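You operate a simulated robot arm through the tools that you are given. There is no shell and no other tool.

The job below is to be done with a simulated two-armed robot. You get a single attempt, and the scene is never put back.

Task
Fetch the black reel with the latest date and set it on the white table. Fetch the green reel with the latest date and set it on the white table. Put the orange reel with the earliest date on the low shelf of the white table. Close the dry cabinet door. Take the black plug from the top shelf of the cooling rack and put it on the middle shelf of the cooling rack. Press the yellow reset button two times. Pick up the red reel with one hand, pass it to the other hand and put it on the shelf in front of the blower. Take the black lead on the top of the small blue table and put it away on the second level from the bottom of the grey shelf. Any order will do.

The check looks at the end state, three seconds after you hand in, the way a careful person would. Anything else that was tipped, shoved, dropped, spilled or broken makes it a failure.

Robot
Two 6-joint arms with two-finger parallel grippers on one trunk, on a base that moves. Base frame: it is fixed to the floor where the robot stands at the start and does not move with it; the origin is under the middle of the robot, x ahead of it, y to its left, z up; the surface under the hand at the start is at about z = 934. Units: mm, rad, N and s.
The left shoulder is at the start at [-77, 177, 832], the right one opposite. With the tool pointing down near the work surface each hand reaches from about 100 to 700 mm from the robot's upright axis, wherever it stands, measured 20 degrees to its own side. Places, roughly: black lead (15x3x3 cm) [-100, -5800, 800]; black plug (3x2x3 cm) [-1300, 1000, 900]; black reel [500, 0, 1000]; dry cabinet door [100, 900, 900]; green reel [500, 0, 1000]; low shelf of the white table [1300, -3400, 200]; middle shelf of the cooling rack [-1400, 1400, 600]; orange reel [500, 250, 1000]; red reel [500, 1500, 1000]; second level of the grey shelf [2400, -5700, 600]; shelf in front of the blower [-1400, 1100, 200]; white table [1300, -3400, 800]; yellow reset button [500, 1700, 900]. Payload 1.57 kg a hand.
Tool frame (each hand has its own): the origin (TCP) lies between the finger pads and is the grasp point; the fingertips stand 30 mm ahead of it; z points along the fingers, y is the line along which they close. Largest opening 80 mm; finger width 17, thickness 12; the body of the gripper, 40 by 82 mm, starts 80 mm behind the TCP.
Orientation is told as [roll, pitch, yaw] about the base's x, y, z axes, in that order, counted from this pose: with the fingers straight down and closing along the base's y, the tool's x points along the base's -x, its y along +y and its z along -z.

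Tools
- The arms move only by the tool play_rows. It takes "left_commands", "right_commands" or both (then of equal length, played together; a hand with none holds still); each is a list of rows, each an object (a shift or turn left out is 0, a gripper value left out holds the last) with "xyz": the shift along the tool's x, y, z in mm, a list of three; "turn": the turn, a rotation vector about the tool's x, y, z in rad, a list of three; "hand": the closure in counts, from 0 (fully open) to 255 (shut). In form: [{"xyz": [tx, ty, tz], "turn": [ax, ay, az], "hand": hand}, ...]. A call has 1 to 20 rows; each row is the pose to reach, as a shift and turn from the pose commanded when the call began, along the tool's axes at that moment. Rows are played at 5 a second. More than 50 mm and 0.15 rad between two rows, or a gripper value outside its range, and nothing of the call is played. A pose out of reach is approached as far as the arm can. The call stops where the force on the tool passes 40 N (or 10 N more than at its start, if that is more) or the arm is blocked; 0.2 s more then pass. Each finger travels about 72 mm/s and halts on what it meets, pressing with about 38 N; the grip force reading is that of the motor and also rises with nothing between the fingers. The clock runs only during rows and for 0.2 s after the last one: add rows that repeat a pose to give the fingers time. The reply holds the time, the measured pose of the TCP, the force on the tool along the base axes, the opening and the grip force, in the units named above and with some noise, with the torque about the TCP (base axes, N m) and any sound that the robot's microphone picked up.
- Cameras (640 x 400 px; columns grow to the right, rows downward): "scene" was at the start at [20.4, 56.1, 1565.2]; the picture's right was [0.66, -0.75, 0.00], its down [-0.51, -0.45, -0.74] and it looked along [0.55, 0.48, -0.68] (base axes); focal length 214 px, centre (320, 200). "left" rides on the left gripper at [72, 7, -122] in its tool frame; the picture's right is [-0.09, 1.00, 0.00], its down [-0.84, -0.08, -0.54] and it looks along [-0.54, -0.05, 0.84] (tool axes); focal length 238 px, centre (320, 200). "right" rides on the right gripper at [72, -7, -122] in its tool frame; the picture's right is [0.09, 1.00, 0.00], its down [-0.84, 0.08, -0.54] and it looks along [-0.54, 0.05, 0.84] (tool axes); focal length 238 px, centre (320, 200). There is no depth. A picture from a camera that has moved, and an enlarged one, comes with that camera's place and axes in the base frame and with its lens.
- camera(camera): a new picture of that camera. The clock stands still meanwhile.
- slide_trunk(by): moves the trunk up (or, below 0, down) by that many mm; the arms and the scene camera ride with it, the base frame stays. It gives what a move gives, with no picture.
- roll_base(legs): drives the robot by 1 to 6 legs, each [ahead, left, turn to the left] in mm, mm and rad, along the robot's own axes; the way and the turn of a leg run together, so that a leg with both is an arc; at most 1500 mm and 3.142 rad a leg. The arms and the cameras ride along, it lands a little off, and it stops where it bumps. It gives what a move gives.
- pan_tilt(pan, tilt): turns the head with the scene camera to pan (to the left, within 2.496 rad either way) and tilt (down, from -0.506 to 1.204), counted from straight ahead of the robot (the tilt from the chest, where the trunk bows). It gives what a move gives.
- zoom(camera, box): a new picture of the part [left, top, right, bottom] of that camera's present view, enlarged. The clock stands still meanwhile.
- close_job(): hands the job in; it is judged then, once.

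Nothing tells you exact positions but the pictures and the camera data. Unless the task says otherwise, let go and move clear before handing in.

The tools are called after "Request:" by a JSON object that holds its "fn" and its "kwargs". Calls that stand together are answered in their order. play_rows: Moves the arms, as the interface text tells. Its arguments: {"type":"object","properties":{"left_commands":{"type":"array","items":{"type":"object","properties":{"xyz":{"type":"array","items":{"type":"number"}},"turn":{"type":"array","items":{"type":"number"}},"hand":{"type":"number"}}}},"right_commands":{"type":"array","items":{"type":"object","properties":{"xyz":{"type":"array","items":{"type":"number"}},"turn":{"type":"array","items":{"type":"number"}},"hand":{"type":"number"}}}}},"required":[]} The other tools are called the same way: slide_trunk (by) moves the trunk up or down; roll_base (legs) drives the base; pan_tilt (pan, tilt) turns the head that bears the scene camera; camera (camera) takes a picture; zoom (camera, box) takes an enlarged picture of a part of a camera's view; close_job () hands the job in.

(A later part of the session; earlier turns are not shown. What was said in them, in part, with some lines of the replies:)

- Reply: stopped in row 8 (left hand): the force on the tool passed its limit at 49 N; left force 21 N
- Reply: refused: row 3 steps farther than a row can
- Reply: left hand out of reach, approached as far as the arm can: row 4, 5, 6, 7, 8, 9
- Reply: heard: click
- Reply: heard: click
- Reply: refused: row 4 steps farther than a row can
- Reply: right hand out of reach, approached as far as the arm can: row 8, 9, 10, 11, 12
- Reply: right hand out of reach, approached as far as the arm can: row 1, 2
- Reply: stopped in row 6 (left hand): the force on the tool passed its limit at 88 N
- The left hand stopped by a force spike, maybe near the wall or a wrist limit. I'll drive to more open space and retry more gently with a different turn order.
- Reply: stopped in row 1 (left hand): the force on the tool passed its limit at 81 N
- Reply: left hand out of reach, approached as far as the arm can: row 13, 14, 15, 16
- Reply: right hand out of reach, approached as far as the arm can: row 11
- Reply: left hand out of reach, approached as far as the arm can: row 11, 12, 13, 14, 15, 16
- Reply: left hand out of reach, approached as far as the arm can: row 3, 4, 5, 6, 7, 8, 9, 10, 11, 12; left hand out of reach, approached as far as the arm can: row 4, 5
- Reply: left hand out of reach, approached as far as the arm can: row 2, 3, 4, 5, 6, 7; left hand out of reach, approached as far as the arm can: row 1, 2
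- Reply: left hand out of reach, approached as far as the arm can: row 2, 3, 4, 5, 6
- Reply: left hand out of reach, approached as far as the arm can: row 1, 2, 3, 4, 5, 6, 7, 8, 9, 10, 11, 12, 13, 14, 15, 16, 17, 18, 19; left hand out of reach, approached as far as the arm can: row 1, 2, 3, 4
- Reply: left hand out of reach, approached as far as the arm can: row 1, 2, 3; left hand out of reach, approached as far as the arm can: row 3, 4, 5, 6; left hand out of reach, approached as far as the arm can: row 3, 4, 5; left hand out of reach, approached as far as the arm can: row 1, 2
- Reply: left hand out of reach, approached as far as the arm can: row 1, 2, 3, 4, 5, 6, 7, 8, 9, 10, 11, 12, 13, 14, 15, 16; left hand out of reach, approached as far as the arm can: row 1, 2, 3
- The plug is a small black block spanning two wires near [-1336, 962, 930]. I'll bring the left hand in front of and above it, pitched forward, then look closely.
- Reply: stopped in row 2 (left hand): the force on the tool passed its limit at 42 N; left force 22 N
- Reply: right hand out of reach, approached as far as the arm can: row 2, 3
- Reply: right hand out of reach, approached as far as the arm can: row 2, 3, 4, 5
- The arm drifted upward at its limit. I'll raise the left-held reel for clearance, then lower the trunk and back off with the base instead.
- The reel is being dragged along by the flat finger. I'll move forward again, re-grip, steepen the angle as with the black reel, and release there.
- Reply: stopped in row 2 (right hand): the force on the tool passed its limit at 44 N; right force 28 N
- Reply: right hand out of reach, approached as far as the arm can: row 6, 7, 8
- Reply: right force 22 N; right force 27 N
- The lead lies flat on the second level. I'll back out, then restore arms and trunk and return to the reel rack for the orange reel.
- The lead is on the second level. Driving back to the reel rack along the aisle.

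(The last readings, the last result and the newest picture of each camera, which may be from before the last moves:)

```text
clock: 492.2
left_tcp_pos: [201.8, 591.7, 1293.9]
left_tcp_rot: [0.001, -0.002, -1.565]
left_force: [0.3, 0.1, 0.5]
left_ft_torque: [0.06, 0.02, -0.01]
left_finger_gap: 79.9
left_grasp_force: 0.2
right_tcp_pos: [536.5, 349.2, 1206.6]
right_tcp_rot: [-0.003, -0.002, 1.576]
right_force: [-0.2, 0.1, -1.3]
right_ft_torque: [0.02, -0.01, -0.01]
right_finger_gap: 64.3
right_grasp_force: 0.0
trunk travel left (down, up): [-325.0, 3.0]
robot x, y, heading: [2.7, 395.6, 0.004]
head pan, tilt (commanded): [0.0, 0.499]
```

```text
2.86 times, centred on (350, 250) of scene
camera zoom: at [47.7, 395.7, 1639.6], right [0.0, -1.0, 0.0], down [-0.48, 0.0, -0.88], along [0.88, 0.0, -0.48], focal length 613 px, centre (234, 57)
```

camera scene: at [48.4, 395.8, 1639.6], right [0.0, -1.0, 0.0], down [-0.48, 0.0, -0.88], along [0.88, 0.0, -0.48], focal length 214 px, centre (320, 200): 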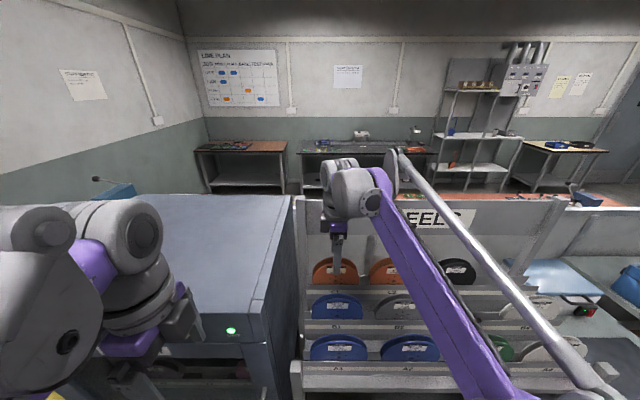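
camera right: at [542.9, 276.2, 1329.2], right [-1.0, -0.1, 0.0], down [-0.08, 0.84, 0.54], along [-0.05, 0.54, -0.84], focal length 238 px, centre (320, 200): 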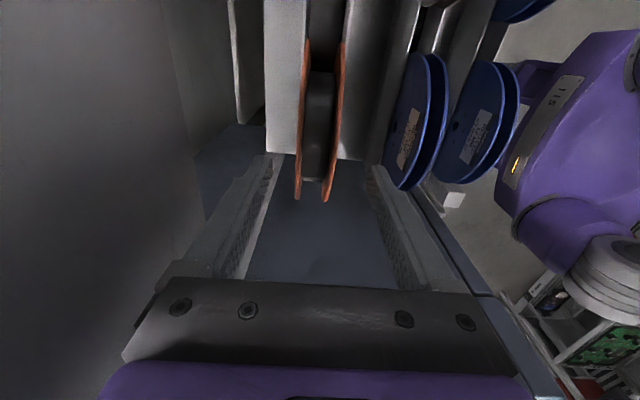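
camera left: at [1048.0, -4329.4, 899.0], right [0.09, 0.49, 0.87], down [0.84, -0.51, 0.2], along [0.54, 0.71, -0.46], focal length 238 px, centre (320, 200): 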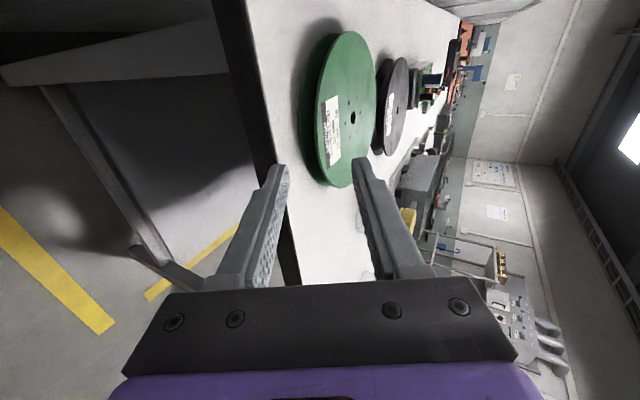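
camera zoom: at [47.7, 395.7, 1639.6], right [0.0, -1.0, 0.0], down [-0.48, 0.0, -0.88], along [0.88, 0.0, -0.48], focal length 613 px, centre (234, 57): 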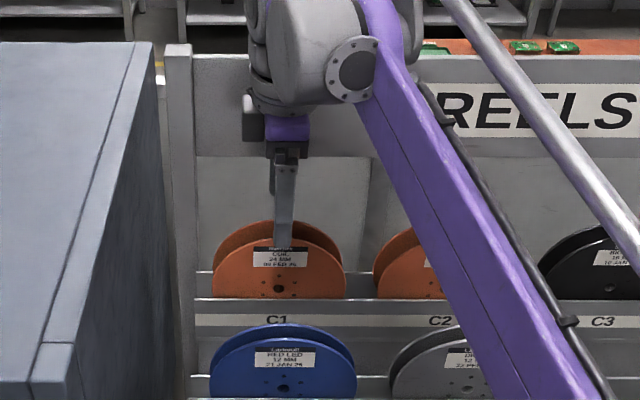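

Request:
{"fn": "play_rows", "kwargs": {"right_commands": [{"xyz": [0, -3.6, 20]}, {"xyz": [0, -3.6, 40]}, {"xyz": [0, -3.6, 60]}, {"xyz": [0, -3.6, 79]}, {"xyz": [0, -3.6, 79]}]}}

Request:
{"fn": "camera", "kwargs": {"camera": "right"}}

Request:
{"fn": "play_rows", "kwargs": {"right_commands": [{"xyz": [0, 0, 0], "hand": 130}, {"xyz": [0, 0, 0], "hand": 255}, {"xyz": [0, 0, 0], "hand": 255}, {"xyz": [0, 0, 0], "hand": 255}]}}

```text
clock: 493.4
left_tcp_pos: [202.8, 593.3, 1294.2]
left_tcp_rot: [0.0, 0.0, -1.565]
left_force: [-1.1, 0.7, -0.4]
left_ft_torque: [-0.03, 0.0, -0.01]
left_finger_gap: 80.0
left_grasp_force: 0.1
right_tcp_pos: [540.3, 348.5, 1126.2]
right_tcp_rot: [-0.004, -0.002, 1.576]
right_force: [-0.2, -0.2, 0.0]
right_ft_torque: [0.01, 0.03, -0.01]
right_finger_gap: 64.4
right_grasp_force: 0.0
trunk travel left (down, up): [-325.0, 3.0]
robot x, y, heading: [2.7, 392.7, 0.006]
head pan, tilt (commanded): [0.0, 0.499]
```

```text
taken
camera right: at [546.5, 276.5, 1248.3], right [-1.0, -0.1, 0.0], down [-0.08, 0.84, 0.54], along [-0.05, 0.54, -0.84], focal length 238 px, centre (320, 200)
```

right: 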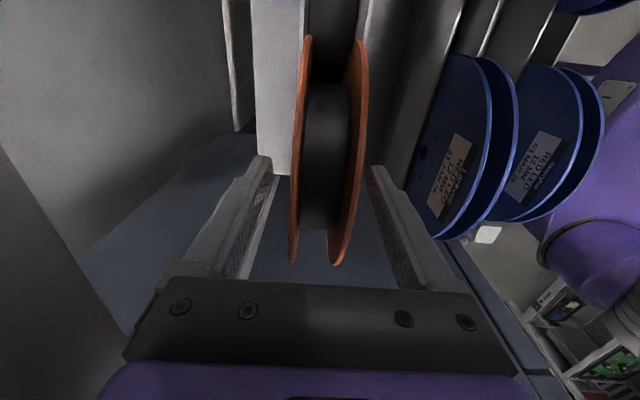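

```text
clock: 494.4
left_tcp_pos: [203.8, 593.6, 1294.8]
left_tcp_rot: [0.002, 0.001, -1.566]
left_force: [0.3, -0.6, 0.5]
left_ft_torque: [-0.02, 0.01, -0.02]
left_finger_gap: 80.2
left_grasp_force: 0.1
right_tcp_pos: [540.4, 348.2, 1126.1]
right_tcp_rot: [-0.004, -0.002, 1.575]
right_force: [-0.1, -0.3, 0.4]
right_ft_torque: [0.01, 0.08, 0.0]
right_finger_gap: 30.7
right_grasp_force: 38.3
trunk travel left (down, up): [-325.0, 3.0]
robot x, y, heading: [5.0, 394.3, 0.005]
head pan, tilt (commanded): [0.0, 0.499]
```

Gripped (30.7 mm gap). I'll lift the orange reel out and back the same way as the black one.

Request:
{"fn": "play_rows", "kwargs": {"right_commands": [{"xyz": [0, 0, -10]}, {"xyz": [0, 0, -25]}, {"xyz": [0, 0, -45]}, {"xyz": [0, 0, -65]}, {"xyz": [0, 0, -80]}, {"xyz": [0, 0, -92]}, {"xyz": [0, 10, -105]}, {"xyz": [0, 22, -118]}, {"xyz": [0, 40, -130]}, {"xyz": [0, 65, -138]}, {"xyz": [0, 100, -140]}, {"xyz": [0, 140, -140]}, {"xyz": [0, 180, -140]}, {"xyz": [0, 215, -140]}, {"xyz": [0, 215, -140]}]}}

Request:
{"fn": "camera", "kwargs": {"camera": "scene"}}

Request:
{"fn": "camera", "kwargs": {"camera": "right"}}

```text
clock: 497.6
left_tcp_pos: [203.4, 593.8, 1294.3]
left_tcp_rot: [-0.001, 0.0, -1.563]
left_force: [0.0, 0.6, -0.2]
left_ft_torque: [0.03, -0.02, 0.01]
left_finger_gap: 79.9
left_grasp_force: 0.0
right_tcp_pos: [327.4, 347.4, 1266.9]
right_tcp_rot: [-0.002, -0.003, 1.574]
right_force: [-0.4, 0.9, 0.0]
right_ft_torque: [0.0, -0.02, -0.02]
right_finger_gap: 30.6
right_grasp_force: 38.9
trunk travel left (down, up): [-325.0, 3.0]
robot x, y, heading: [2.5, 394.2, 0.007]
head pan, tilt (commanded): [0.0, 0.499]
```

```text
taken
camera scene: at [49.3, 396.0, 1639.6], right [0.0, -1.0, 0.0], down [-0.48, 0.0, -0.88], along [0.88, 0.0, -0.48], focal length 214 px, centre (320, 200)
```

scene: 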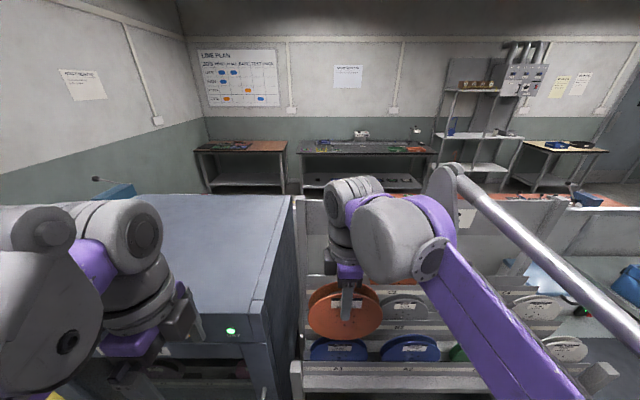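

```text
taken
camera right: at [333.2, 275.2, 1387.8], right [-1.0, -0.1, 0.0], down [-0.08, 0.84, 0.54], along [-0.05, 0.54, -0.84], focal length 238 px, centre (320, 200)
```

right: 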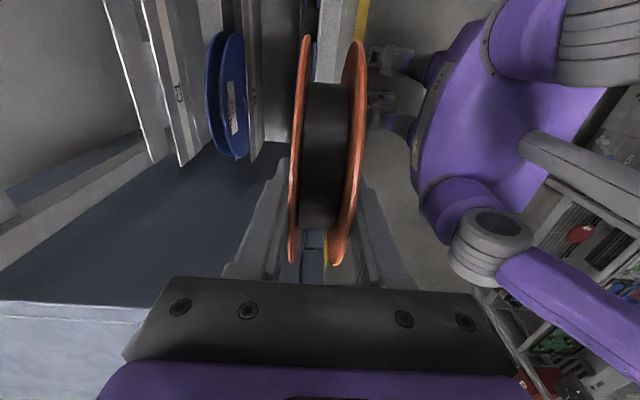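

Orange reel secured. Now back down the aisle to the white table.

Request:
{"fn": "roll_base", "kwargs": {"legs": [[-350, 0, 0], [0, 0, -1.573], [0, 130, 0]]}}

Request:
{"fn": "roll_base", "kwargs": {"legs": [[1400, 0, 0]]}}

```text
clock: 505.1
left_tcp_pos: [-22.5, 194.1, 1294.2]
left_tcp_rot: [-0.001, -0.001, -3.133]
left_force: [-0.4, -0.3, 0.4]
left_ft_torque: [0.01, 0.0, -0.03]
left_finger_gap: 79.8
left_grasp_force: 0.1
right_tcp_pos: [-266.2, 67.7, 1265.7]
right_tcp_rot: [-0.004, -0.002, 0.008]
right_force: [-0.6, 0.1, -1.3]
right_ft_torque: [0.0, 0.01, 0.0]
right_finger_gap: 30.7
right_grasp_force: 37.4
trunk travel left (down, up): [-325.0, 3.0]
robot x, y, heading: [-218.2, 394.2, -1.561]
head pan, tilt (commanded): [0.0, 0.499]
```

```text
clock: 512.2
left_tcp_pos: [-22.1, -1226.5, 1294.4]
left_tcp_rot: [0.0, -0.001, 3.137]
left_force: [0.3, 0.9, -0.6]
left_ft_torque: [0.02, 0.01, 0.0]
left_finger_gap: 80.1
left_grasp_force: 0.1
right_tcp_pos: [-268.1, -1349.7, 1265.3]
right_tcp_rot: [-0.005, -0.003, -0.004]
right_force: [-0.8, -0.2, -1.3]
right_ft_torque: [0.01, 0.01, 0.0]
right_finger_gap: 30.6
right_grasp_force: 38.1
trunk travel left (down, up): [-325.0, 3.0]
robot x, y, heading: [-220.5, -1027.4, -1.572]
head pan, tilt (commanded): [0.0, 0.499]
```

Request:
{"fn": "roll_base", "kwargs": {"legs": [[1400, 0, 0], [1400, 0, 0]]}}

Request:
{"fn": "roll_base", "kwargs": {"legs": [[880, 0, 0], [0, 0, 1.571], [1400, 0, 0]]}}

Request:
{"fn": "camera", "kwargs": {"camera": "scene"}}

```text
clock: 525.9
left_tcp_pos: [21.3, -4058.0, 1294.0]
left_tcp_rot: [0.0, 0.0, -3.113]
left_force: [-0.3, -0.4, 0.2]
left_ft_torque: [0.01, 0.03, 0.01]
left_finger_gap: 79.9
left_grasp_force: 0.0
right_tcp_pos: [-222.1, -4188.0, 1266.1]
right_tcp_rot: [-0.002, -0.002, 0.028]
right_force: [0.9, 0.6, -1.8]
right_ft_torque: [0.03, 0.0, 0.01]
right_finger_gap: 30.5
right_grasp_force: 37.8
trunk travel left (down, up): [-325.0, 3.0]
robot x, y, heading: [-181.2, -3858.3, -1.543]
head pan, tilt (commanded): [0.0, 0.499]
```

```text
clock: 540.9
left_tcp_pos: [1413.2, -4541.0, 1293.7]
left_tcp_rot: [0.0, 0.0, -1.572]
left_force: [-0.7, -0.4, 0.7]
left_ft_torque: [-0.01, 0.0, 0.01]
left_finger_gap: 80.2
left_grasp_force: 0.1
right_tcp_pos: [1535.6, -4787.4, 1266.3]
right_tcp_rot: [-0.003, -0.001, 1.57]
right_force: [0.0, 0.1, -1.4]
right_ft_torque: [-0.02, -0.01, -0.01]
right_finger_gap: 30.8
right_grasp_force: 37.9
trunk travel left (down, up): [-325.0, 3.0]
robot x, y, heading: [1210.3, -4739.1, -0.002]
head pan, tilt (commanded): [0.0, 0.499]
```

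```text
taken
camera scene: at [1257.6, -4736.6, 1639.5], right [0.0, -1.0, 0.0], down [-0.48, 0.0, -0.88], along [0.88, 0.0, -0.48], focal length 214 px, centre (320, 200)
```

scene: 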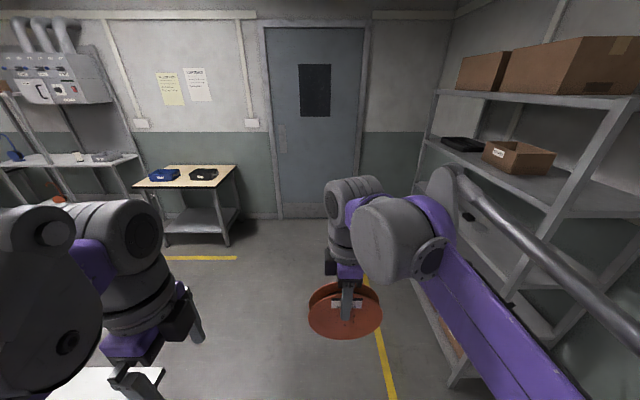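

I'm south of the white table. For the low shelf the hand must come in low, so I'll use the lateral-wrist path that worked for the blower shelf, mirrored for the right hand. First I face the table.

Request:
{"fn": "roll_base", "kwargs": {"legs": [[0, 0, 1.571], [0, 50, 0]]}}

Request:
{"fn": "play_rows", "kwargs": {"right_commands": [{"xyz": [20, -20, 20]}, {"xyz": [45, -40, 45]}, {"xyz": [70, -60, 75]}, {"xyz": [80, -70, 100]}, {"xyz": [80, -70, 100]}]}}

Request:
{"fn": "play_rows", "kwargs": {"right_commands": [{"turn": [0, -0.14, 0]}, {"turn": [0, -0.28, 0]}, {"turn": [0, -0.42, 0]}, {"turn": [0, -0.56, 0]}, {"turn": [0, -0.7, 0]}, {"turn": [0, -0.84, 0]}, {"turn": [0, -0.98, 0]}, {"turn": [0, -1.12, 0]}, {"turn": [0, -1.26, 0]}, {"turn": [0, -1.4, 0]}, {"turn": [0, -1.5, 0]}, {"turn": [0, -1.571, 0]}, {"turn": [0, -1.571, 0]}]}}

Request:
{"fn": "camera", "kwargs": {"camera": "scene"}}

Request:
{"fn": "camera", "kwargs": {"camera": "right"}}

```text
clock: 545.9
left_tcp_pos: [961.4, -4542.5, 1294.5]
left_tcp_rot: [-0.001, -0.001, 0.024]
left_force: [-0.7, 0.8, 0.3]
left_ft_torque: [0.01, 0.0, 0.02]
left_finger_gap: 80.0
left_grasp_force: 0.0
right_tcp_pos: [1202.6, -4412.7, 1266.6]
right_tcp_rot: [-0.004, -0.004, -3.116]
right_force: [0.5, -0.1, -1.1]
right_ft_torque: [0.02, -0.02, -0.01]
right_finger_gap: 30.7
right_grasp_force: 38.3
trunk travel left (down, up): [-325.0, 3.0]
robot x, y, heading: [1162.8, -4738.1, 1.594]
head pan, tilt (commanded): [0.0, 0.499]
```

```text
clock: 547.1
left_tcp_pos: [958.3, -4542.4, 1294.1]
left_tcp_rot: [0.0, -0.002, 0.024]
left_force: [-0.3, 0.7, 0.2]
left_ft_torque: [-0.04, 0.01, -0.03]
left_finger_gap: 80.0
left_grasp_force: 0.0
right_tcp_pos: [1280.5, -4342.4, 1165.2]
right_tcp_rot: [-0.003, 0.0, -3.116]
right_force: [-0.8, 0.8, -1.7]
right_ft_torque: [0.0, 0.01, 0.01]
right_finger_gap: 30.6
right_grasp_force: 37.9
trunk travel left (down, up): [-325.0, 3.0]
robot x, y, heading: [1163.7, -4740.1, 1.601]
head pan, tilt (commanded): [0.0, 0.499]
```

```text
clock: 549.9
left_tcp_pos: [958.6, -4542.3, 1295.0]
left_tcp_rot: [0.0, 0.0, 0.024]
left_force: [-0.1, 0.6, 0.3]
left_ft_torque: [0.03, 0.0, -0.02]
left_finger_gap: 80.0
left_grasp_force: 0.1
right_tcp_pos: [1280.2, -4341.2, 1165.8]
right_tcp_rot: [-2.175, -1.569, -0.943]
right_force: [0.3, -0.5, -1.8]
right_ft_torque: [0.01, -0.07, -0.02]
right_finger_gap: 30.8
right_grasp_force: 37.6
trunk travel left (down, up): [-325.0, 3.0]
robot x, y, heading: [1162.7, -4737.3, 1.595]
head pan, tilt (commanded): [0.0, 0.499]
```

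```text
taken
camera scene: at [1160.3, -4690.2, 1639.6], right [1.0, 0.02, 0.0], down [0.01, -0.48, -0.88], along [-0.02, 0.88, -0.48], focal length 214 px, centre (320, 200)
```

scene: 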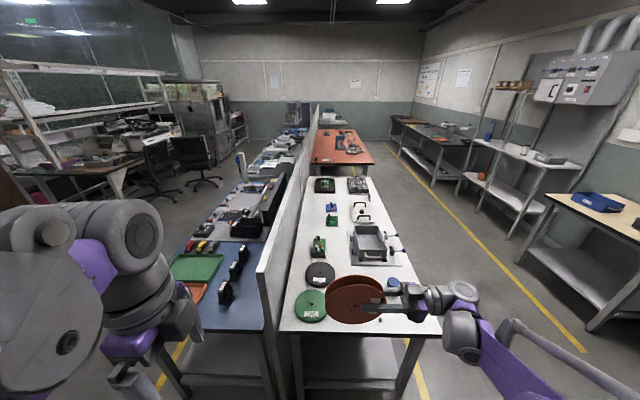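

```text
taken
camera right: at [1401.6, -4331.3, 1094.0], right [0.02, -1.0, -0.1], down [0.55, -0.07, 0.84], along [-0.84, -0.07, 0.54], focal length 238 px, centre (320, 200)
```

right: 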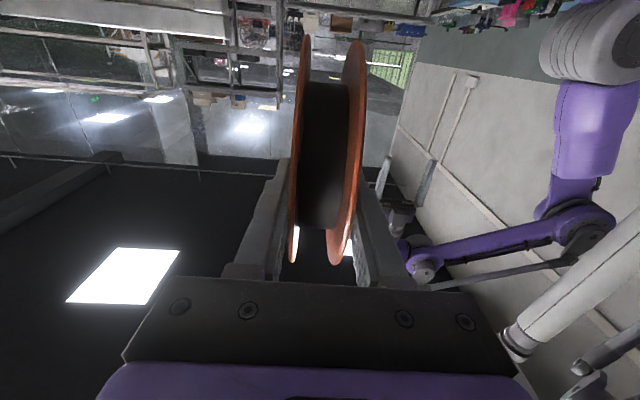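

The sideways pose is reached. I'll back off a bit, lower the trunk fully, then swing the hand forward with the reel flat.

Request:
{"fn": "roll_base", "kwargs": {"legs": [[-170, 0, -0.025]]}}

Request:
{"fn": "slide_trunk", "kwargs": {"by": -322}}

Request:
{"fn": "play_rows", "kwargs": {"right_commands": [{"turn": [0.08, -0.08, 0.08]}, {"turn": [0.16, -0.16, 0.16]}, {"turn": [0.24, -0.24, 0.24]}, {"turn": [0.32, -0.32, 0.32]}, {"turn": [0.4, -0.4, 0.4]}, {"turn": [0.48, -0.48, 0.48]}, {"turn": [0.56, -0.56, 0.56]}, {"turn": [0.64, -0.64, 0.64]}, {"turn": [0.72, -0.72, 0.72]}, {"turn": [0.8, -0.8, 0.8]}, {"turn": [0.88, -0.88, 0.88]}, {"turn": [0.96, -0.96, 0.96]}, {"turn": [1.04, -1.04, 1.04]}, {"turn": [1.12, -1.12, 1.12]}, {"turn": [1.2, -1.2, 1.2]}, {"turn": [1.209, -1.209, 1.209]}]}}

Request:
{"fn": "camera", "kwargs": {"camera": "scene"}}

Request:
{"fn": "camera", "kwargs": {"camera": "right"}}

```text
clock: 551.4
left_tcp_pos: [967.6, -4704.6, 1294.8]
left_tcp_rot: [0.002, 0.001, 0.0]
left_force: [-0.3, 0.8, 0.4]
left_ft_torque: [-0.01, 0.02, -0.02]
left_finger_gap: 80.1
left_grasp_force: 0.0
right_tcp_pos: [1292.7, -4511.3, 1166.5]
right_tcp_rot: [-1.959, -1.568, -1.184]
right_force: [0.2, -0.3, -1.7]
right_ft_torque: [-0.02, -0.05, 0.0]
right_finger_gap: 30.9
right_grasp_force: 37.8
trunk travel left (down, up): [-325.0, 3.0]
robot x, y, heading: [1163.2, -4907.4, 1.574]
head pan, tilt (commanded): [0.0, 0.499]
```

```text
clock: 554.5
left_tcp_pos: [967.7, -4706.4, 972.5]
left_tcp_rot: [0.0, 0.0, 0.002]
left_force: [-0.3, 0.2, -0.5]
left_ft_torque: [0.01, 0.0, 0.01]
left_finger_gap: 80.0
left_grasp_force: 0.0
right_tcp_pos: [1292.3, -4511.8, 843.8]
right_tcp_rot: [-1.927, -1.568, -1.215]
right_force: [0.1, -0.2, -1.5]
right_ft_torque: [-0.01, -0.03, -0.01]
right_finger_gap: 30.8
right_grasp_force: 38.1
trunk travel left (down, up): [-3.0, 325.0]
robot x, y, heading: [1163.1, -4910.7, 1.571]
head pan, tilt (commanded): [0.0, 0.499]
```

```text
clock: 557.9
left_tcp_pos: [967.8, -4706.0, 972.5]
left_tcp_rot: [-0.001, 0.0, 0.0]
left_force: [-0.1, -0.2, -0.2]
left_ft_torque: [-0.02, 0.0, -0.01]
left_finger_gap: 80.0
left_grasp_force: 0.1
right_tcp_pos: [1349.3, -4513.5, 844.0]
right_tcp_rot: [1.575, -0.002, 0.017]
right_force: [-0.3, -0.3, -1.2]
right_ft_torque: [-0.08, -0.02, 0.02]
right_finger_gap: 30.7
right_grasp_force: 38.0
right hand out of reach, approached as far as the arm can: row 14, 15, 16
trunk travel left (down, up): [-3.0, 325.0]
robot x, y, heading: [1161.4, -4911.5, 1.573]
head pan, tilt (commanded): [0.0, 0.499]
```

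```text
taken
camera scene: at [1163.6, -4806.4, 1310.6], right [1.0, 0.0, 0.0], down [0.0, -0.48, -0.88], along [0.0, 0.88, -0.48], focal length 214 px, centre (320, 200)
```

scene: 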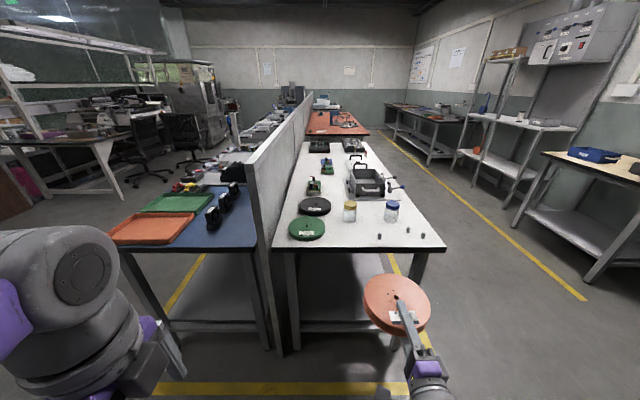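

```text
taken
camera right: at [1277.9, -4637.2, 837.6], right [-0.09, -0.01, 1.0], down [0.84, -0.53, 0.08], along [0.53, 0.85, 0.05], focal length 238 px, centre (320, 200)
```

right: 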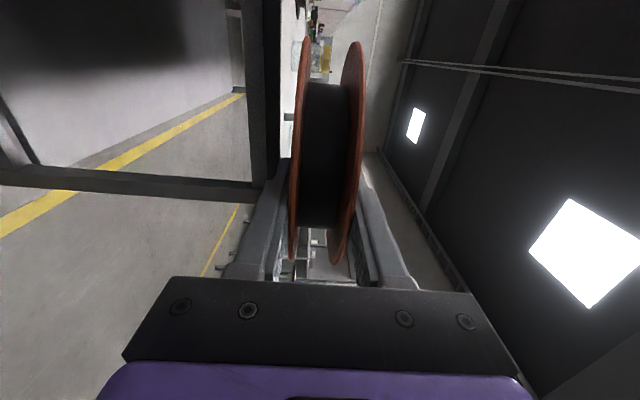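

Request:
{"fn": "zoom", "kwargs": {"camera": "scene", "box": [260, 220, 460, 360]}}

Request:
{"fn": "pan_tilt", "kwargs": {"pan": -0.1, "tilt": 0.65}}

Request:
{"fn": "camera", "kwargs": {"camera": "scene"}}

```text
2.86 times, centred on (360, 290) of scene
camera zoom: at [1163.6, -4806.4, 1310.6], right [1.0, 0.0, 0.0], down [0.0, -0.48, -0.88], along [0.0, 0.88, -0.48], focal length 613 px, centre (206, -57)
```

zoom: 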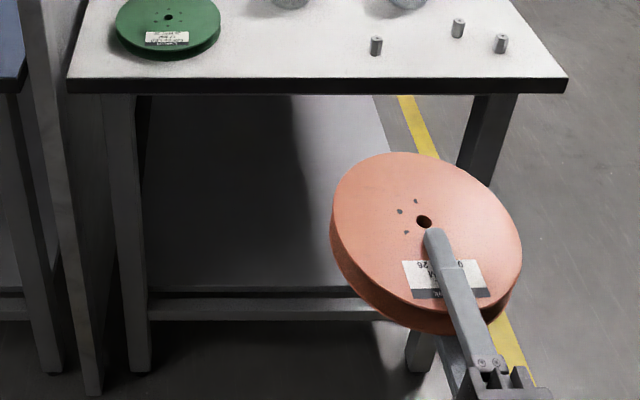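

```text
clock: 558.6
left_tcp_pos: [967.3, -4706.2, 972.2]
left_tcp_rot: [-0.001, 0.0, -0.001]
left_force: [-0.1, -1.2, 0.4]
left_ft_torque: [-0.02, -0.01, -0.03]
left_finger_gap: 80.0
left_grasp_force: 0.1
right_tcp_pos: [1348.2, -4514.1, 844.9]
right_tcp_rot: [1.578, -0.004, 0.016]
right_force: [0.5, -0.2, -2.6]
right_ft_torque: [-0.06, 0.03, 0.05]
right_finger_gap: 30.6
right_grasp_force: 37.9
trunk travel left (down, up): [-3.0, 325.0]
robot x, y, heading: [1164.0, -4906.2, 1.572]
head pan, tilt (commanded): [-0.099, 0.649]
```

```text
taken
camera scene: at [1172.2, -4811.1, 1297.3], right [0.99, -0.1, 0.0], down [-0.06, -0.6, -0.8], along [0.08, 0.79, -0.6], focal length 214 px, centre (320, 200)
```

scene: 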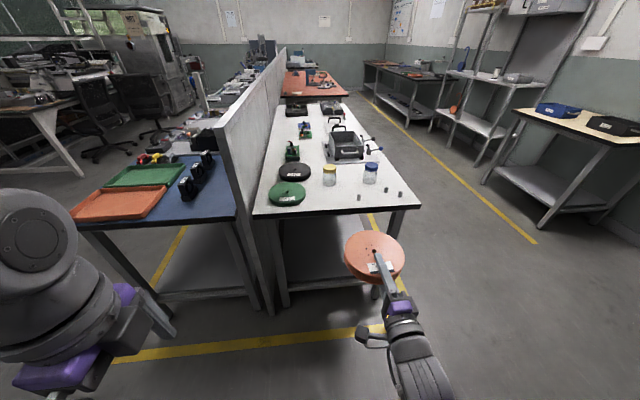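

Request:
{"fn": "play_rows", "kwargs": {"right_commands": [{"xyz": [0, -43, 5], "turn": [0.03, 0, 0]}, {"xyz": [0, -86, 12], "turn": [0.07, 0, 0]}, {"xyz": [0, -129, 22], "turn": [0.1, 0, 0]}, {"xyz": [0, -172, 35], "turn": [0.14, 0, 0]}, {"xyz": [0, -215, 50], "turn": [0.17, 0, 0]}, {"xyz": [0, -258, 68], "turn": [0.21, 0, 0]}, {"xyz": [0, -301, 88], "turn": [0.25, 0, 0]}, {"xyz": [0, -344, 108], "turn": [0.29, 0, 0]}, {"xyz": [0, -387, 128], "turn": [0.33, 0, 0]}, {"xyz": [0, -430, 148], "turn": [0.37, 0, 0]}, {"xyz": [0, -473, 168], "turn": [0.4, 0, 0]}, {"xyz": [0, -514, 190], "turn": [0.42, 0, 0]}, {"xyz": [0, -514, 190], "turn": [0.42, 0, 0]}]}}

Request:
{"fn": "camera", "kwargs": {"camera": "scene"}}

Request:
{"fn": "camera", "kwargs": {"camera": "right"}}

```text
clock: 561.4
left_tcp_pos: [966.1, -4706.5, 971.9]
left_tcp_rot: [0.0, -0.001, -0.001]
left_force: [-0.7, -0.4, -0.5]
left_ft_torque: [0.01, 0.0, -0.01]
left_finger_gap: 79.9
left_grasp_force: 0.0
right_tcp_pos: [1348.5, -4322.2, 329.4]
right_tcp_rot: [1.154, -0.001, -0.001]
right_force: [0.5, 0.2, -0.7]
right_ft_torque: [-0.04, 0.02, 0.01]
right_finger_gap: 30.5
right_grasp_force: 37.9
right hand out of reach, approached as far as the arm can: row 1, 6, 7, 8, 9, 10, 11
trunk travel left (down, up): [-3.0, 325.0]
robot x, y, heading: [1165.5, -4907.1, 1.571]
head pan, tilt (commanded): [-0.099, 0.649]
```

```text
taken
camera scene: at [1172.2, -4811.1, 1297.3], right [0.99, -0.1, 0.0], down [-0.06, -0.6, -0.8], along [0.08, 0.79, -0.6], focal length 214 px, centre (320, 200)
```

scene: 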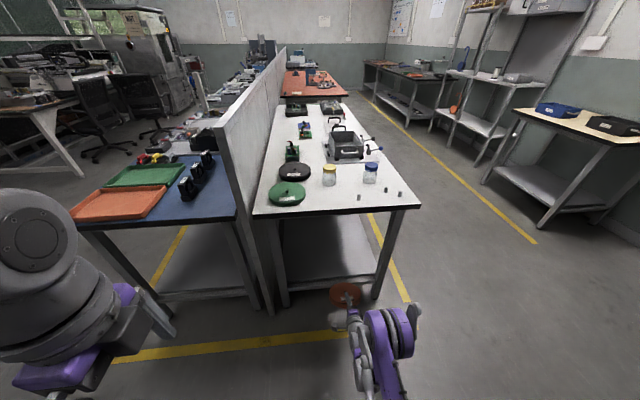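

```text
taken
camera right: at [1275.8, -4437.2, 373.0], right [-0.09, 0.4, 0.91], down [0.84, -0.46, 0.29], along [0.54, 0.79, -0.3], focal length 238 px, centre (320, 200)
```

right: 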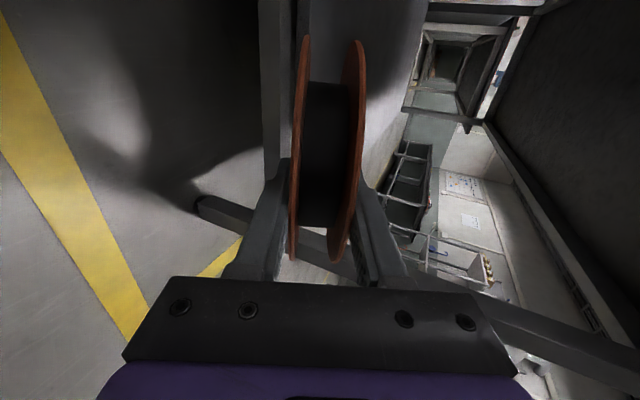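

The reel is at shelf-gap height, facing the low shelf (surface ≈195–205). I'll drive in under the table in steps.

Request:
{"fn": "roll_base", "kwargs": {"legs": [[190, 0, 0]]}}

Request:
{"fn": "camera", "kwargs": {"camera": "scene"}}

Request:
{"fn": "camera", "kwargs": {"camera": "right"}}

```text
clock: 563.0
left_tcp_pos: [968.6, -4513.8, 973.0]
left_tcp_rot: [-0.002, 0.0, -0.004]
left_force: [1.0, -0.1, 0.0]
left_ft_torque: [0.0, 0.01, 0.01]
left_finger_gap: 79.9
left_grasp_force: 0.2
right_tcp_pos: [1351.1, -4131.7, 330.1]
right_tcp_rot: [1.154, 0.001, -0.004]
right_force: [-0.2, -0.2, -1.2]
right_ft_torque: [-0.03, 0.0, 0.01]
right_finger_gap: 30.7
right_grasp_force: 38.0
trunk travel left (down, up): [-3.0, 325.0]
robot x, y, heading: [1163.8, -4716.2, 1.564]
head pan, tilt (commanded): [-0.099, 0.649]
```

```text
taken
camera scene: at [1173.1, -4619.4, 1297.2], right [0.99, -0.1, 0.0], down [-0.06, -0.6, -0.8], along [0.08, 0.79, -0.6], focal length 214 px, centre (320, 200)
```

scene: 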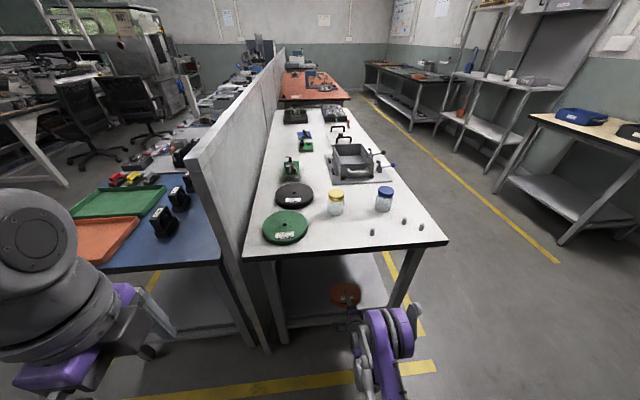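

```text
taken
camera right: at [1278.2, -4246.3, 373.3], right [-0.09, 0.4, 0.91], down [0.84, -0.47, 0.29], along [0.54, 0.79, -0.3], focal length 238 px, centre (320, 200)
```

right: 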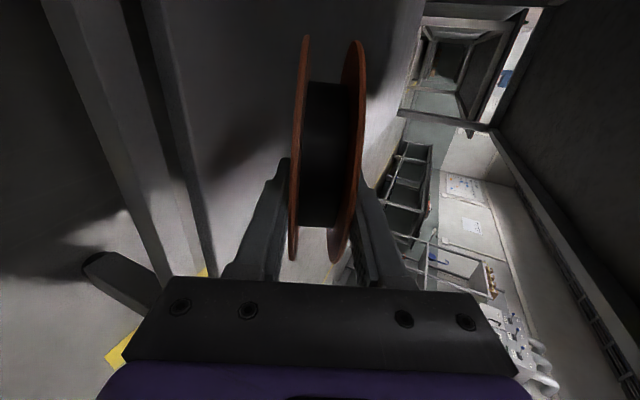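

Request:
{"fn": "roll_base", "kwargs": {"legs": [[140, 0, 0]]}}

Request:
{"fn": "camera", "kwargs": {"camera": "scene"}}

Request:
{"fn": "camera", "kwargs": {"camera": "right"}}

```text
clock: 564.3
left_tcp_pos: [968.5, -4376.5, 972.4]
left_tcp_rot: [-0.002, -0.001, -0.005]
left_force: [0.9, 0.2, -0.3]
left_ft_torque: [-0.02, 0.01, -0.01]
left_finger_gap: 79.8
left_grasp_force: 0.0
right_tcp_pos: [1351.8, -3994.1, 329.9]
right_tcp_rot: [1.154, 0.004, -0.004]
right_force: [0.5, 0.0, -2.4]
right_ft_torque: [-0.03, -0.04, 0.0]
right_finger_gap: 30.5
right_grasp_force: 37.8
trunk travel left (down, up): [-3.0, 325.0]
robot x, y, heading: [1164.7, -4581.8, 1.568]
head pan, tilt (commanded): [-0.099, 0.649]
```

```text
taken
camera scene: at [1173.7, -4482.4, 1297.2], right [0.99, -0.1, 0.0], down [-0.06, -0.6, -0.8], along [0.08, 0.79, -0.61], focal length 214 px, centre (320, 200)
```

scene: 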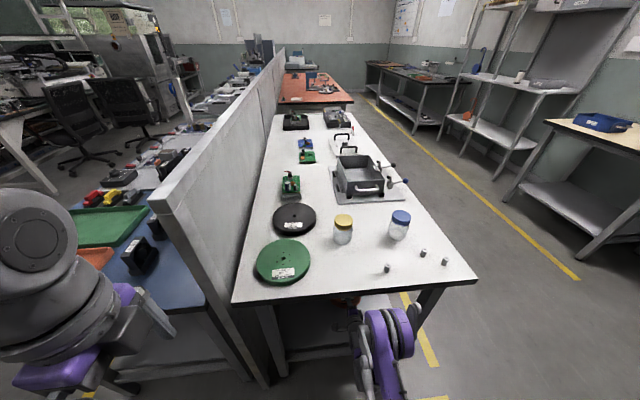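

```text
taken
camera right: at [1278.6, -4109.3, 373.3], right [-0.09, 0.4, 0.91], down [0.84, -0.47, 0.29], along [0.54, 0.79, -0.3], focal length 238 px, centre (320, 200)
```

right: 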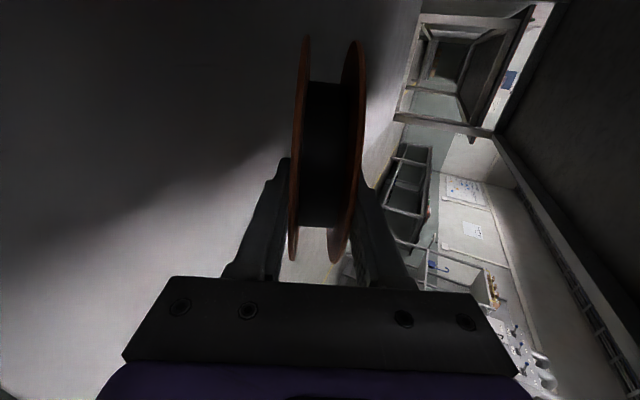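

Request:
{"fn": "play_rows", "kwargs": {"right_commands": [{"xyz": [0, -14, 6]}, {"xyz": [0, -28, 12]}, {"xyz": [0, -41, 18]}, {"xyz": [0, -52, 23]}, {"xyz": [0, -52, 23]}]}}

Request:
{"fn": "camera", "kwargs": {"camera": "right"}}

```text
clock: 565.5
left_tcp_pos: [968.8, -4381.0, 972.7]
left_tcp_rot: [0.0, 0.0, -0.005]
left_force: [-0.4, -0.8, 0.1]
left_ft_torque: [-0.02, -0.01, -0.03]
left_finger_gap: 79.8
left_grasp_force: 0.1
right_tcp_pos: [1351.5, -3996.0, 276.7]
right_tcp_rot: [1.162, 0.0, -0.003]
right_force: [-0.6, -11.3, 31.8]
right_ft_torque: [2.79, 0.05, 0.04]
right_finger_gap: 32.5
right_grasp_force: 38.0
trunk travel left (down, up): [-3.0, 325.0]
robot x, y, heading: [1169.6, -4579.2, 1.567]
head pan, tilt (commanded): [-0.099, 0.649]
```

```text
taken
camera right: at [1278.5, -4110.7, 318.7], right [-0.09, 0.4, 0.91], down [0.83, -0.47, 0.29], along [0.54, 0.79, -0.29], focal length 238 px, centre (320, 200)
```

right: 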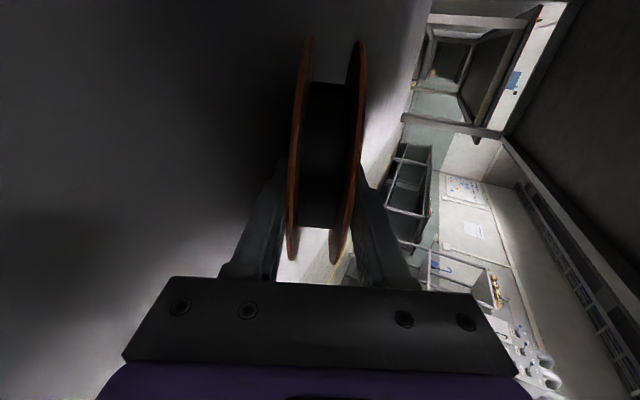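

The reel rests on the low shelf. I'll relieve the force, open, and slide the hand out.

Request:
{"fn": "play_rows", "kwargs": {"right_commands": [{"xyz": [0, 4, -2]}, {"xyz": [0, 4, -2], "hand": 150}, {"xyz": [0, 4, -2], "hand": 125}, {"xyz": [0, 4, -2], "hand": 105}, {"xyz": [0, 4, -2], "hand": 105}]}}

Request:
{"fn": "camera", "kwargs": {"camera": "right"}}

Request:
{"fn": "play_rows", "kwargs": {"right_commands": [{"xyz": [0, -3, -18]}, {"xyz": [0, -6, -36]}, {"xyz": [0, -9, -54]}, {"xyz": [0, -9, -54]}]}}

Request:
{"fn": "camera", "kwargs": {"camera": "right"}}

```text
clock: 566.7
left_tcp_pos: [968.5, -4377.6, 973.1]
left_tcp_rot: [0.0, 0.001, -0.003]
left_force: [0.2, 0.2, 0.8]
left_ft_torque: [0.0, 0.01, 0.01]
left_finger_gap: 79.9
left_grasp_force: 0.1
right_tcp_pos: [1352.3, -3996.2, 277.3]
right_tcp_rot: [1.153, -0.001, -0.003]
right_force: [0.3, 0.1, -0.5]
right_ft_torque: [0.04, -0.01, 0.01]
right_finger_gap: 47.6
right_grasp_force: 0.5
trunk travel left (down, up): [-3.0, 325.0]
robot x, y, heading: [1166.8, -4584.1, 1.569]
head pan, tilt (commanded): [-0.099, 0.649]
```

```text
taken
camera right: at [1278.9, -4110.4, 320.8], right [-0.09, 0.4, 0.91], down [0.84, -0.47, 0.29], along [0.54, 0.79, -0.3], focal length 238 px, centre (320, 200)
```

right: 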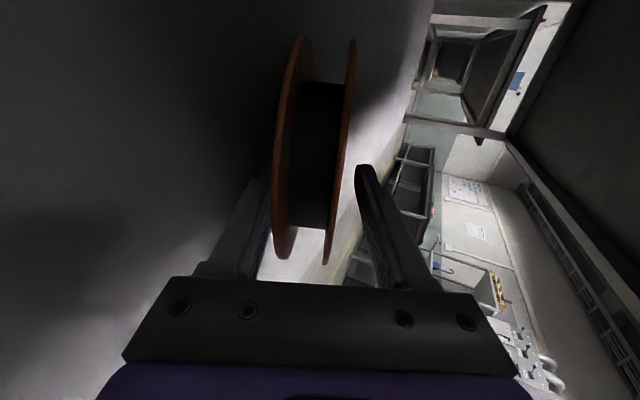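

```text
clock: 567.7
left_tcp_pos: [969.9, -4377.4, 971.2]
left_tcp_rot: [0.001, 0.0, -0.002]
left_force: [0.3, -1.0, -1.1]
left_ft_torque: [0.0, 0.03, -0.03]
left_finger_gap: 79.9
left_grasp_force: 0.0
right_tcp_pos: [1352.1, -4000.4, 288.2]
right_tcp_rot: [1.154, -0.001, -0.004]
right_force: [0.3, -0.4, -0.3]
right_ft_torque: [0.02, -0.03, 0.01]
right_finger_gap: 47.8
right_grasp_force: 0.4
right hand out of reach, approached as far as the arm can: row 1, 2, 3, 4
trunk travel left (down, up): [-3.0, 325.0]
robot x, y, heading: [1168.7, -4583.0, 1.567]
head pan, tilt (commanded): [-0.099, 0.649]
```

```text
taken
camera right: at [1279.5, -4114.6, 331.1], right [-0.09, 0.4, 0.91], down [0.84, -0.47, 0.29], along [0.54, 0.79, -0.3], focal length 238 px, centre (320, 200)
```

right: 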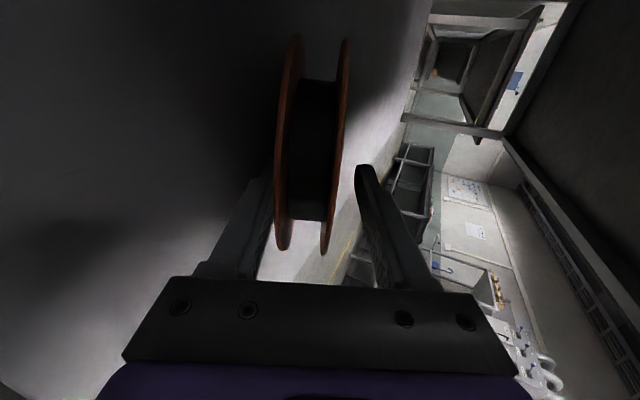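

Request:
{"fn": "play_rows", "kwargs": {"right_commands": [{"xyz": [0, 8, -4]}, {"xyz": [0, 17, -8]}, {"xyz": [0, 17, -8]}]}}

Request:
{"fn": "roll_base", "kwargs": {"legs": [[-45, 0, 0]]}}

Request:
{"fn": "camera", "kwargs": {"camera": "right"}}

```text
clock: 568.5
left_tcp_pos: [969.1, -4376.8, 972.7]
left_tcp_rot: [0.0, 0.001, -0.002]
left_force: [0.6, 0.1, 0.2]
left_ft_torque: [0.01, -0.01, -0.03]
left_finger_gap: 80.0
left_grasp_force: 0.1
right_tcp_pos: [1352.7, -4000.8, 307.0]
right_tcp_rot: [1.154, 0.002, -0.003]
right_force: [-0.1, -0.5, -1.3]
right_ft_torque: [0.01, -0.03, 0.0]
right_finger_gap: 47.7
right_grasp_force: 0.4
trunk travel left (down, up): [-3.0, 325.0]
robot x, y, heading: [1168.2, -4582.1, 1.566]
head pan, tilt (commanded): [-0.099, 0.649]
```

```text
clock: 569.4
left_tcp_pos: [969.4, -4423.4, 973.0]
left_tcp_rot: [0.001, 0.001, -0.002]
left_force: [0.0, 0.0, -0.8]
left_ft_torque: [0.05, 0.02, 0.05]
left_finger_gap: 80.0
left_grasp_force: 0.0
right_tcp_pos: [1351.5, -4045.0, 306.3]
right_tcp_rot: [1.153, 0.0, -0.004]
right_force: [-0.5, 0.7, -1.3]
right_ft_torque: [-0.05, 0.0, -0.01]
right_finger_gap: 47.6
right_grasp_force: 0.4
trunk travel left (down, up): [-3.0, 325.0]
robot x, y, heading: [1166.5, -4621.2, 1.566]
head pan, tilt (commanded): [-0.099, 0.649]
```

```text
taken
camera right: at [1278.8, -4159.2, 350.1], right [-0.09, 0.4, 0.91], down [0.84, -0.47, 0.29], along [0.54, 0.79, -0.29], focal length 238 px, centre (320, 200)
```

right: 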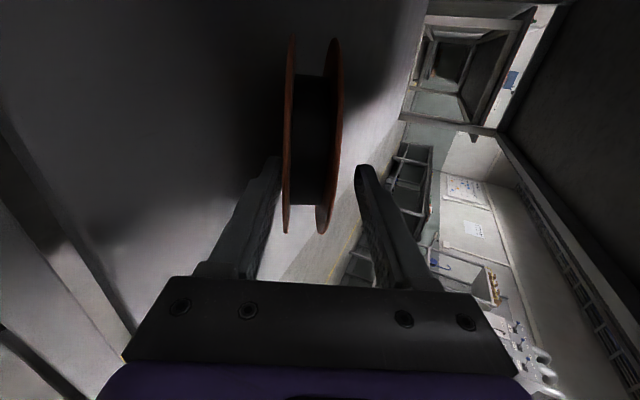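

Request:
{"fn": "roll_base", "kwargs": {"legs": [[-30, 0, 0]]}}

Request:
{"fn": "play_rows", "kwargs": {"right_commands": [{"xyz": [0, -9, 4]}, {"xyz": [0, -18, 8]}, {"xyz": [0, -27, 12]}, {"xyz": [0, -33, 14]}, {"xyz": [0, -33, 14]}]}}

Request:
{"fn": "camera", "kwargs": {"camera": "right"}}

```text
clock: 570.3
left_tcp_pos: [968.7, -4452.2, 972.6]
left_tcp_rot: [-0.001, -0.001, -0.005]
left_force: [-0.8, 0.1, 0.0]
left_ft_torque: [0.0, 0.02, 0.01]
left_finger_gap: 79.8
left_grasp_force: 0.0
right_tcp_pos: [1351.5, -4075.5, 307.3]
right_tcp_rot: [1.153, 0.001, -0.003]
right_force: [0.3, -0.8, -0.8]
right_ft_torque: [0.0, 0.01, -0.04]
right_finger_gap: 47.9
right_grasp_force: 0.4
trunk travel left (down, up): [-3.0, 325.0]
robot x, y, heading: [1166.5, -4652.5, 1.565]
head pan, tilt (commanded): [-0.099, 0.649]
```

```text
clock: 571.5
left_tcp_pos: [968.8, -4452.3, 971.8]
left_tcp_rot: [0.001, -0.002, -0.003]
left_force: [-0.7, 0.4, 0.0]
left_ft_torque: [0.02, 0.0, -0.04]
left_finger_gap: 79.9
left_grasp_force: 0.1
right_tcp_pos: [1351.9, -4075.9, 270.5]
right_tcp_rot: [1.152, 0.001, -0.002]
right_force: [0.2, 0.3, -0.1]
right_ft_torque: [-0.01, -0.04, -0.03]
right_finger_gap: 47.5
right_grasp_force: 0.1
trunk travel left (down, up): [-3.0, 325.0]
robot x, y, heading: [1163.9, -4652.2, 1.566]
head pan, tilt (commanded): [-0.099, 0.649]
```

```text
taken
camera right: at [1278.9, -4190.0, 313.4], right [-0.09, 0.4, 0.91], down [0.84, -0.47, 0.29], along [0.54, 0.79, -0.3], focal length 238 px, centre (320, 200)
```

right: 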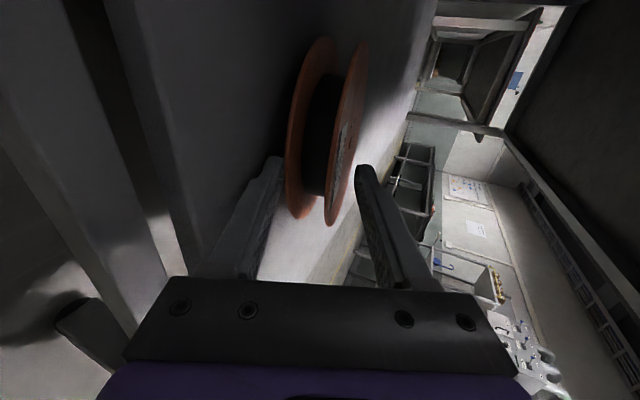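

Request:
{"fn": "roll_base", "kwargs": {"legs": [[-45, 0, 0]]}}

Request:
{"fn": "camera", "kwargs": {"camera": "right"}}

```text
clock: 572.4
left_tcp_pos: [968.8, -4499.2, 971.9]
left_tcp_rot: [0.0, -0.002, -0.003]
left_force: [0.2, -0.4, 0.9]
left_ft_torque: [0.01, -0.01, 0.0]
left_finger_gap: 80.0
left_grasp_force: 0.0
right_tcp_pos: [1351.9, -4120.1, 270.1]
right_tcp_rot: [1.155, 0.0, -0.003]
right_force: [0.0, -0.1, 0.0]
right_ft_torque: [-0.01, -0.02, 0.01]
right_finger_gap: 46.7
right_grasp_force: 0.1
trunk travel left (down, up): [-3.0, 325.0]
robot x, y, heading: [1165.2, -4700.5, 1.567]
head pan, tilt (commanded): [-0.099, 0.649]
```

```text
taken
camera right: at [1278.7, -4236.1, 313.7], right [-0.09, 0.4, 0.91], down [0.84, -0.47, 0.29], along [0.54, 0.79, -0.29], focal length 238 px, centre (320, 200)
```

right: 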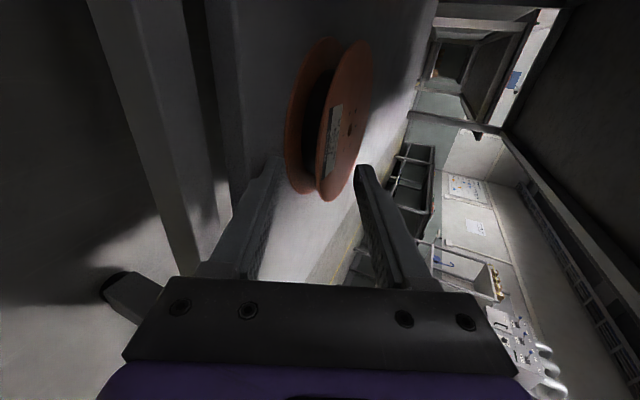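

Request:
{"fn": "roll_base", "kwargs": {"legs": [[-120, 0, 0]]}}

Request:
{"fn": "camera", "kwargs": {"camera": "right"}}

Request:
{"fn": "roll_base", "kwargs": {"legs": [[-250, 0, 0]]}}

Request:
{"fn": "pan_tilt", "kwargs": {"pan": -0.1, "tilt": 0.5}}

Request:
{"fn": "zoom", "kwargs": {"camera": "scene", "box": [240, 180, 460, 340]}}

```text
clock: 573.6
left_tcp_pos: [968.4, -4618.3, 971.0]
left_tcp_rot: [-0.002, -0.001, -0.004]
left_force: [-0.2, 0.0, -1.5]
left_ft_torque: [0.03, -0.02, -0.02]
left_finger_gap: 80.1
left_grasp_force: 0.1
right_tcp_pos: [1352.3, -4240.6, 270.0]
right_tcp_rot: [1.155, 0.0, -0.002]
right_force: [0.4, 0.7, 0.0]
right_ft_torque: [0.01, -0.01, 0.03]
right_finger_gap: 47.0
right_grasp_force: 0.1
trunk travel left (down, up): [-3.0, 325.0]
robot x, y, heading: [1164.2, -4819.7, 1.57]
head pan, tilt (commanded): [-0.099, 0.649]
```

```text
taken
camera right: at [1277.9, -4355.3, 313.7], right [-0.09, 0.4, 0.91], down [0.84, -0.47, 0.29], along [0.54, 0.79, -0.29], focal length 238 px, centre (320, 200)
```

right: 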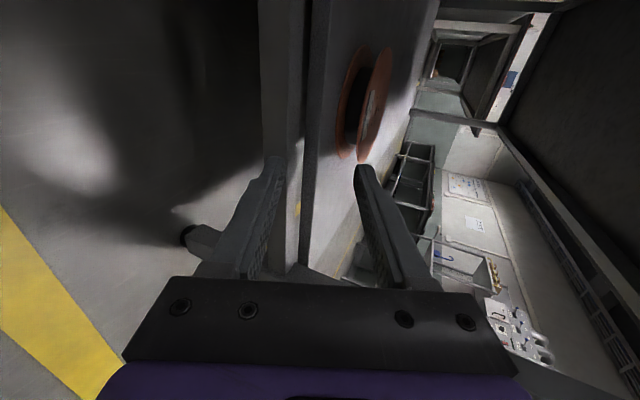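

```text
clock: 575.4
left_tcp_pos: [966.5, -4861.9, 972.1]
left_tcp_rot: [0.0, -0.002, -0.006]
left_force: [0.5, 0.2, 0.7]
left_ft_torque: [0.01, 0.02, -0.01]
left_finger_gap: 80.0
left_grasp_force: 0.1
right_tcp_pos: [1349.7, -4486.3, 270.6]
right_tcp_rot: [1.154, 0.0, -0.005]
right_force: [-0.3, -0.3, -0.6]
right_ft_torque: [0.01, -0.02, 0.02]
right_finger_gap: 47.2
right_grasp_force: 0.1
trunk travel left (down, up): [-3.0, 325.0]
robot x, y, heading: [1161.4, -5060.9, 1.566]
head pan, tilt (commanded): [-0.099, 0.649]
```

```text
clock: 576.1
left_tcp_pos: [965.4, -4861.9, 972.6]
left_tcp_rot: [0.001, -0.001, -0.005]
left_force: [-0.5, 0.5, 0.7]
left_ft_torque: [-0.01, 0.0, -0.01]
left_finger_gap: 79.9
left_grasp_force: 0.1
right_tcp_pos: [1351.1, -4485.8, 270.1]
right_tcp_rot: [1.152, -0.001, -0.004]
right_force: [0.3, 0.5, -1.1]
right_ft_torque: [0.0, 0.02, -0.02]
right_finger_gap: 47.0
right_grasp_force: 0.0
trunk travel left (down, up): [-3.0, 325.0]
robot x, y, heading: [1165.1, -5066.7, 1.568]
head pan, tilt (commanded): [-0.099, 0.499]
```

```text
2.50 times, centred on (350, 260) of scene
camera zoom: at [1172.2, -4963.8, 1310.6], right [0.99, -0.1, 0.0], down [-0.05, -0.48, -0.88], along [0.09, 0.87, -0.48], focal length 536 px, centre (245, 50)
```

zoom: 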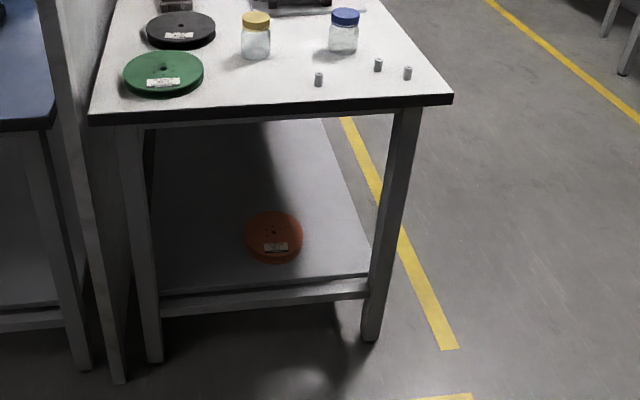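

The orange reel lies flat on the low shelf, the black and green reels lie on top, and both hands are empty and clear. Before handing in, I'll take one last look at the white table and its surroundings.

Request:
{"fn": "camera", "kwargs": {"camera": "scene"}}

Request:
{"fn": "zoom", "kwargs": {"camera": "scene", "box": [260, 150, 420, 250]}}

```text
taken
camera scene: at [1172.2, -4963.8, 1310.6], right [0.99, -0.1, 0.0], down [-0.05, -0.48, -0.88], along [0.09, 0.87, -0.48], focal length 214 px, centre (320, 200)
```

scene: 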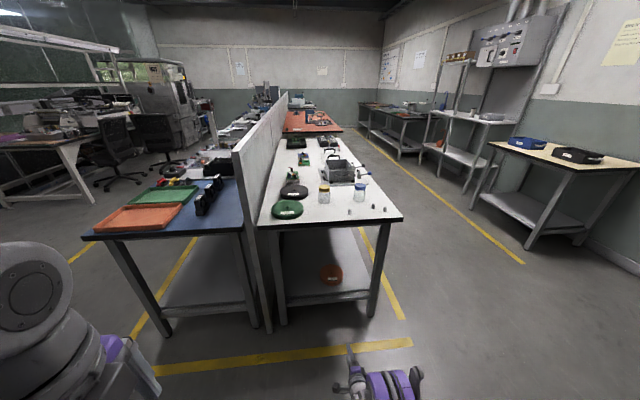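

```text
4.00 times, centred on (340, 200) of scene
camera zoom: at [1172.2, -4963.8, 1310.6], right [0.99, -0.1, 0.0], down [-0.05, -0.48, -0.88], along [0.09, 0.87, -0.48], focal length 858 px, centre (240, 200)
```

zoom: 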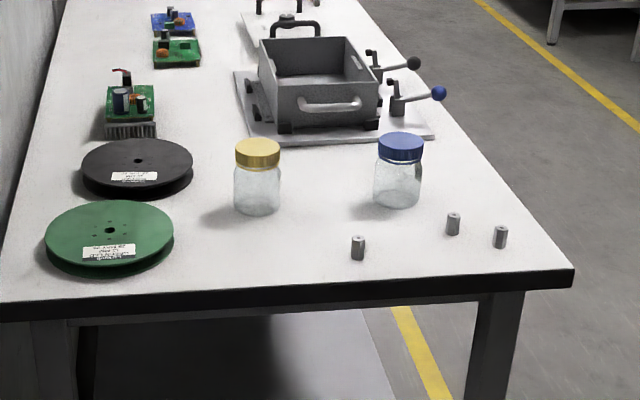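

Everything is in place: black and green reels flat on the white table, orange on its low shelf. The door is closed, the plug, red reel and lead are placed, and the button was pressed twice. Both hands are empty and clear, so I'm handing the job in.

Request:
{"fn": "close_job", "kwargs": {}}

```text
The job is handed in.
```

All eight parts of the job are done and I've handed it in. The result of the check hasn't come back.

- **Black reel:** the one dated 24 JUN 26 lies flat on the white table.
- **Green reel:** the one dated 25 MAY 26 lies flat on the white table, next to the black one.
- **Orange reel:** the one dated 08 FEB 26 lies flat on the low shelf of the white table.
- **Dry cabinet door:** pushed shut; it looked flush with the cabinet when I passed it later.
- **Black plug:** stands on the middle shelf of the cooling rack, between the boards and the green tray.
- **Yellow reset button:** pressed twice, with one click heard for each press.
- **Red reel:** picked up with the right hand, passed to the left, and laid flat on the cooling rack's bottom shelf. That shelf is labelled "BLOWER" and has the louvres at its back.
- **Black lead:** lies on the second level from the bottom of the grey shelf, beside the FEET box.

I saw nothing else tipped or moved along the way. Both hands were empty and clear of everything at the end.

I checked the white table again just before handing in. The cooling rack, the cabinet and the grey shelf I last saw earlier in the run.
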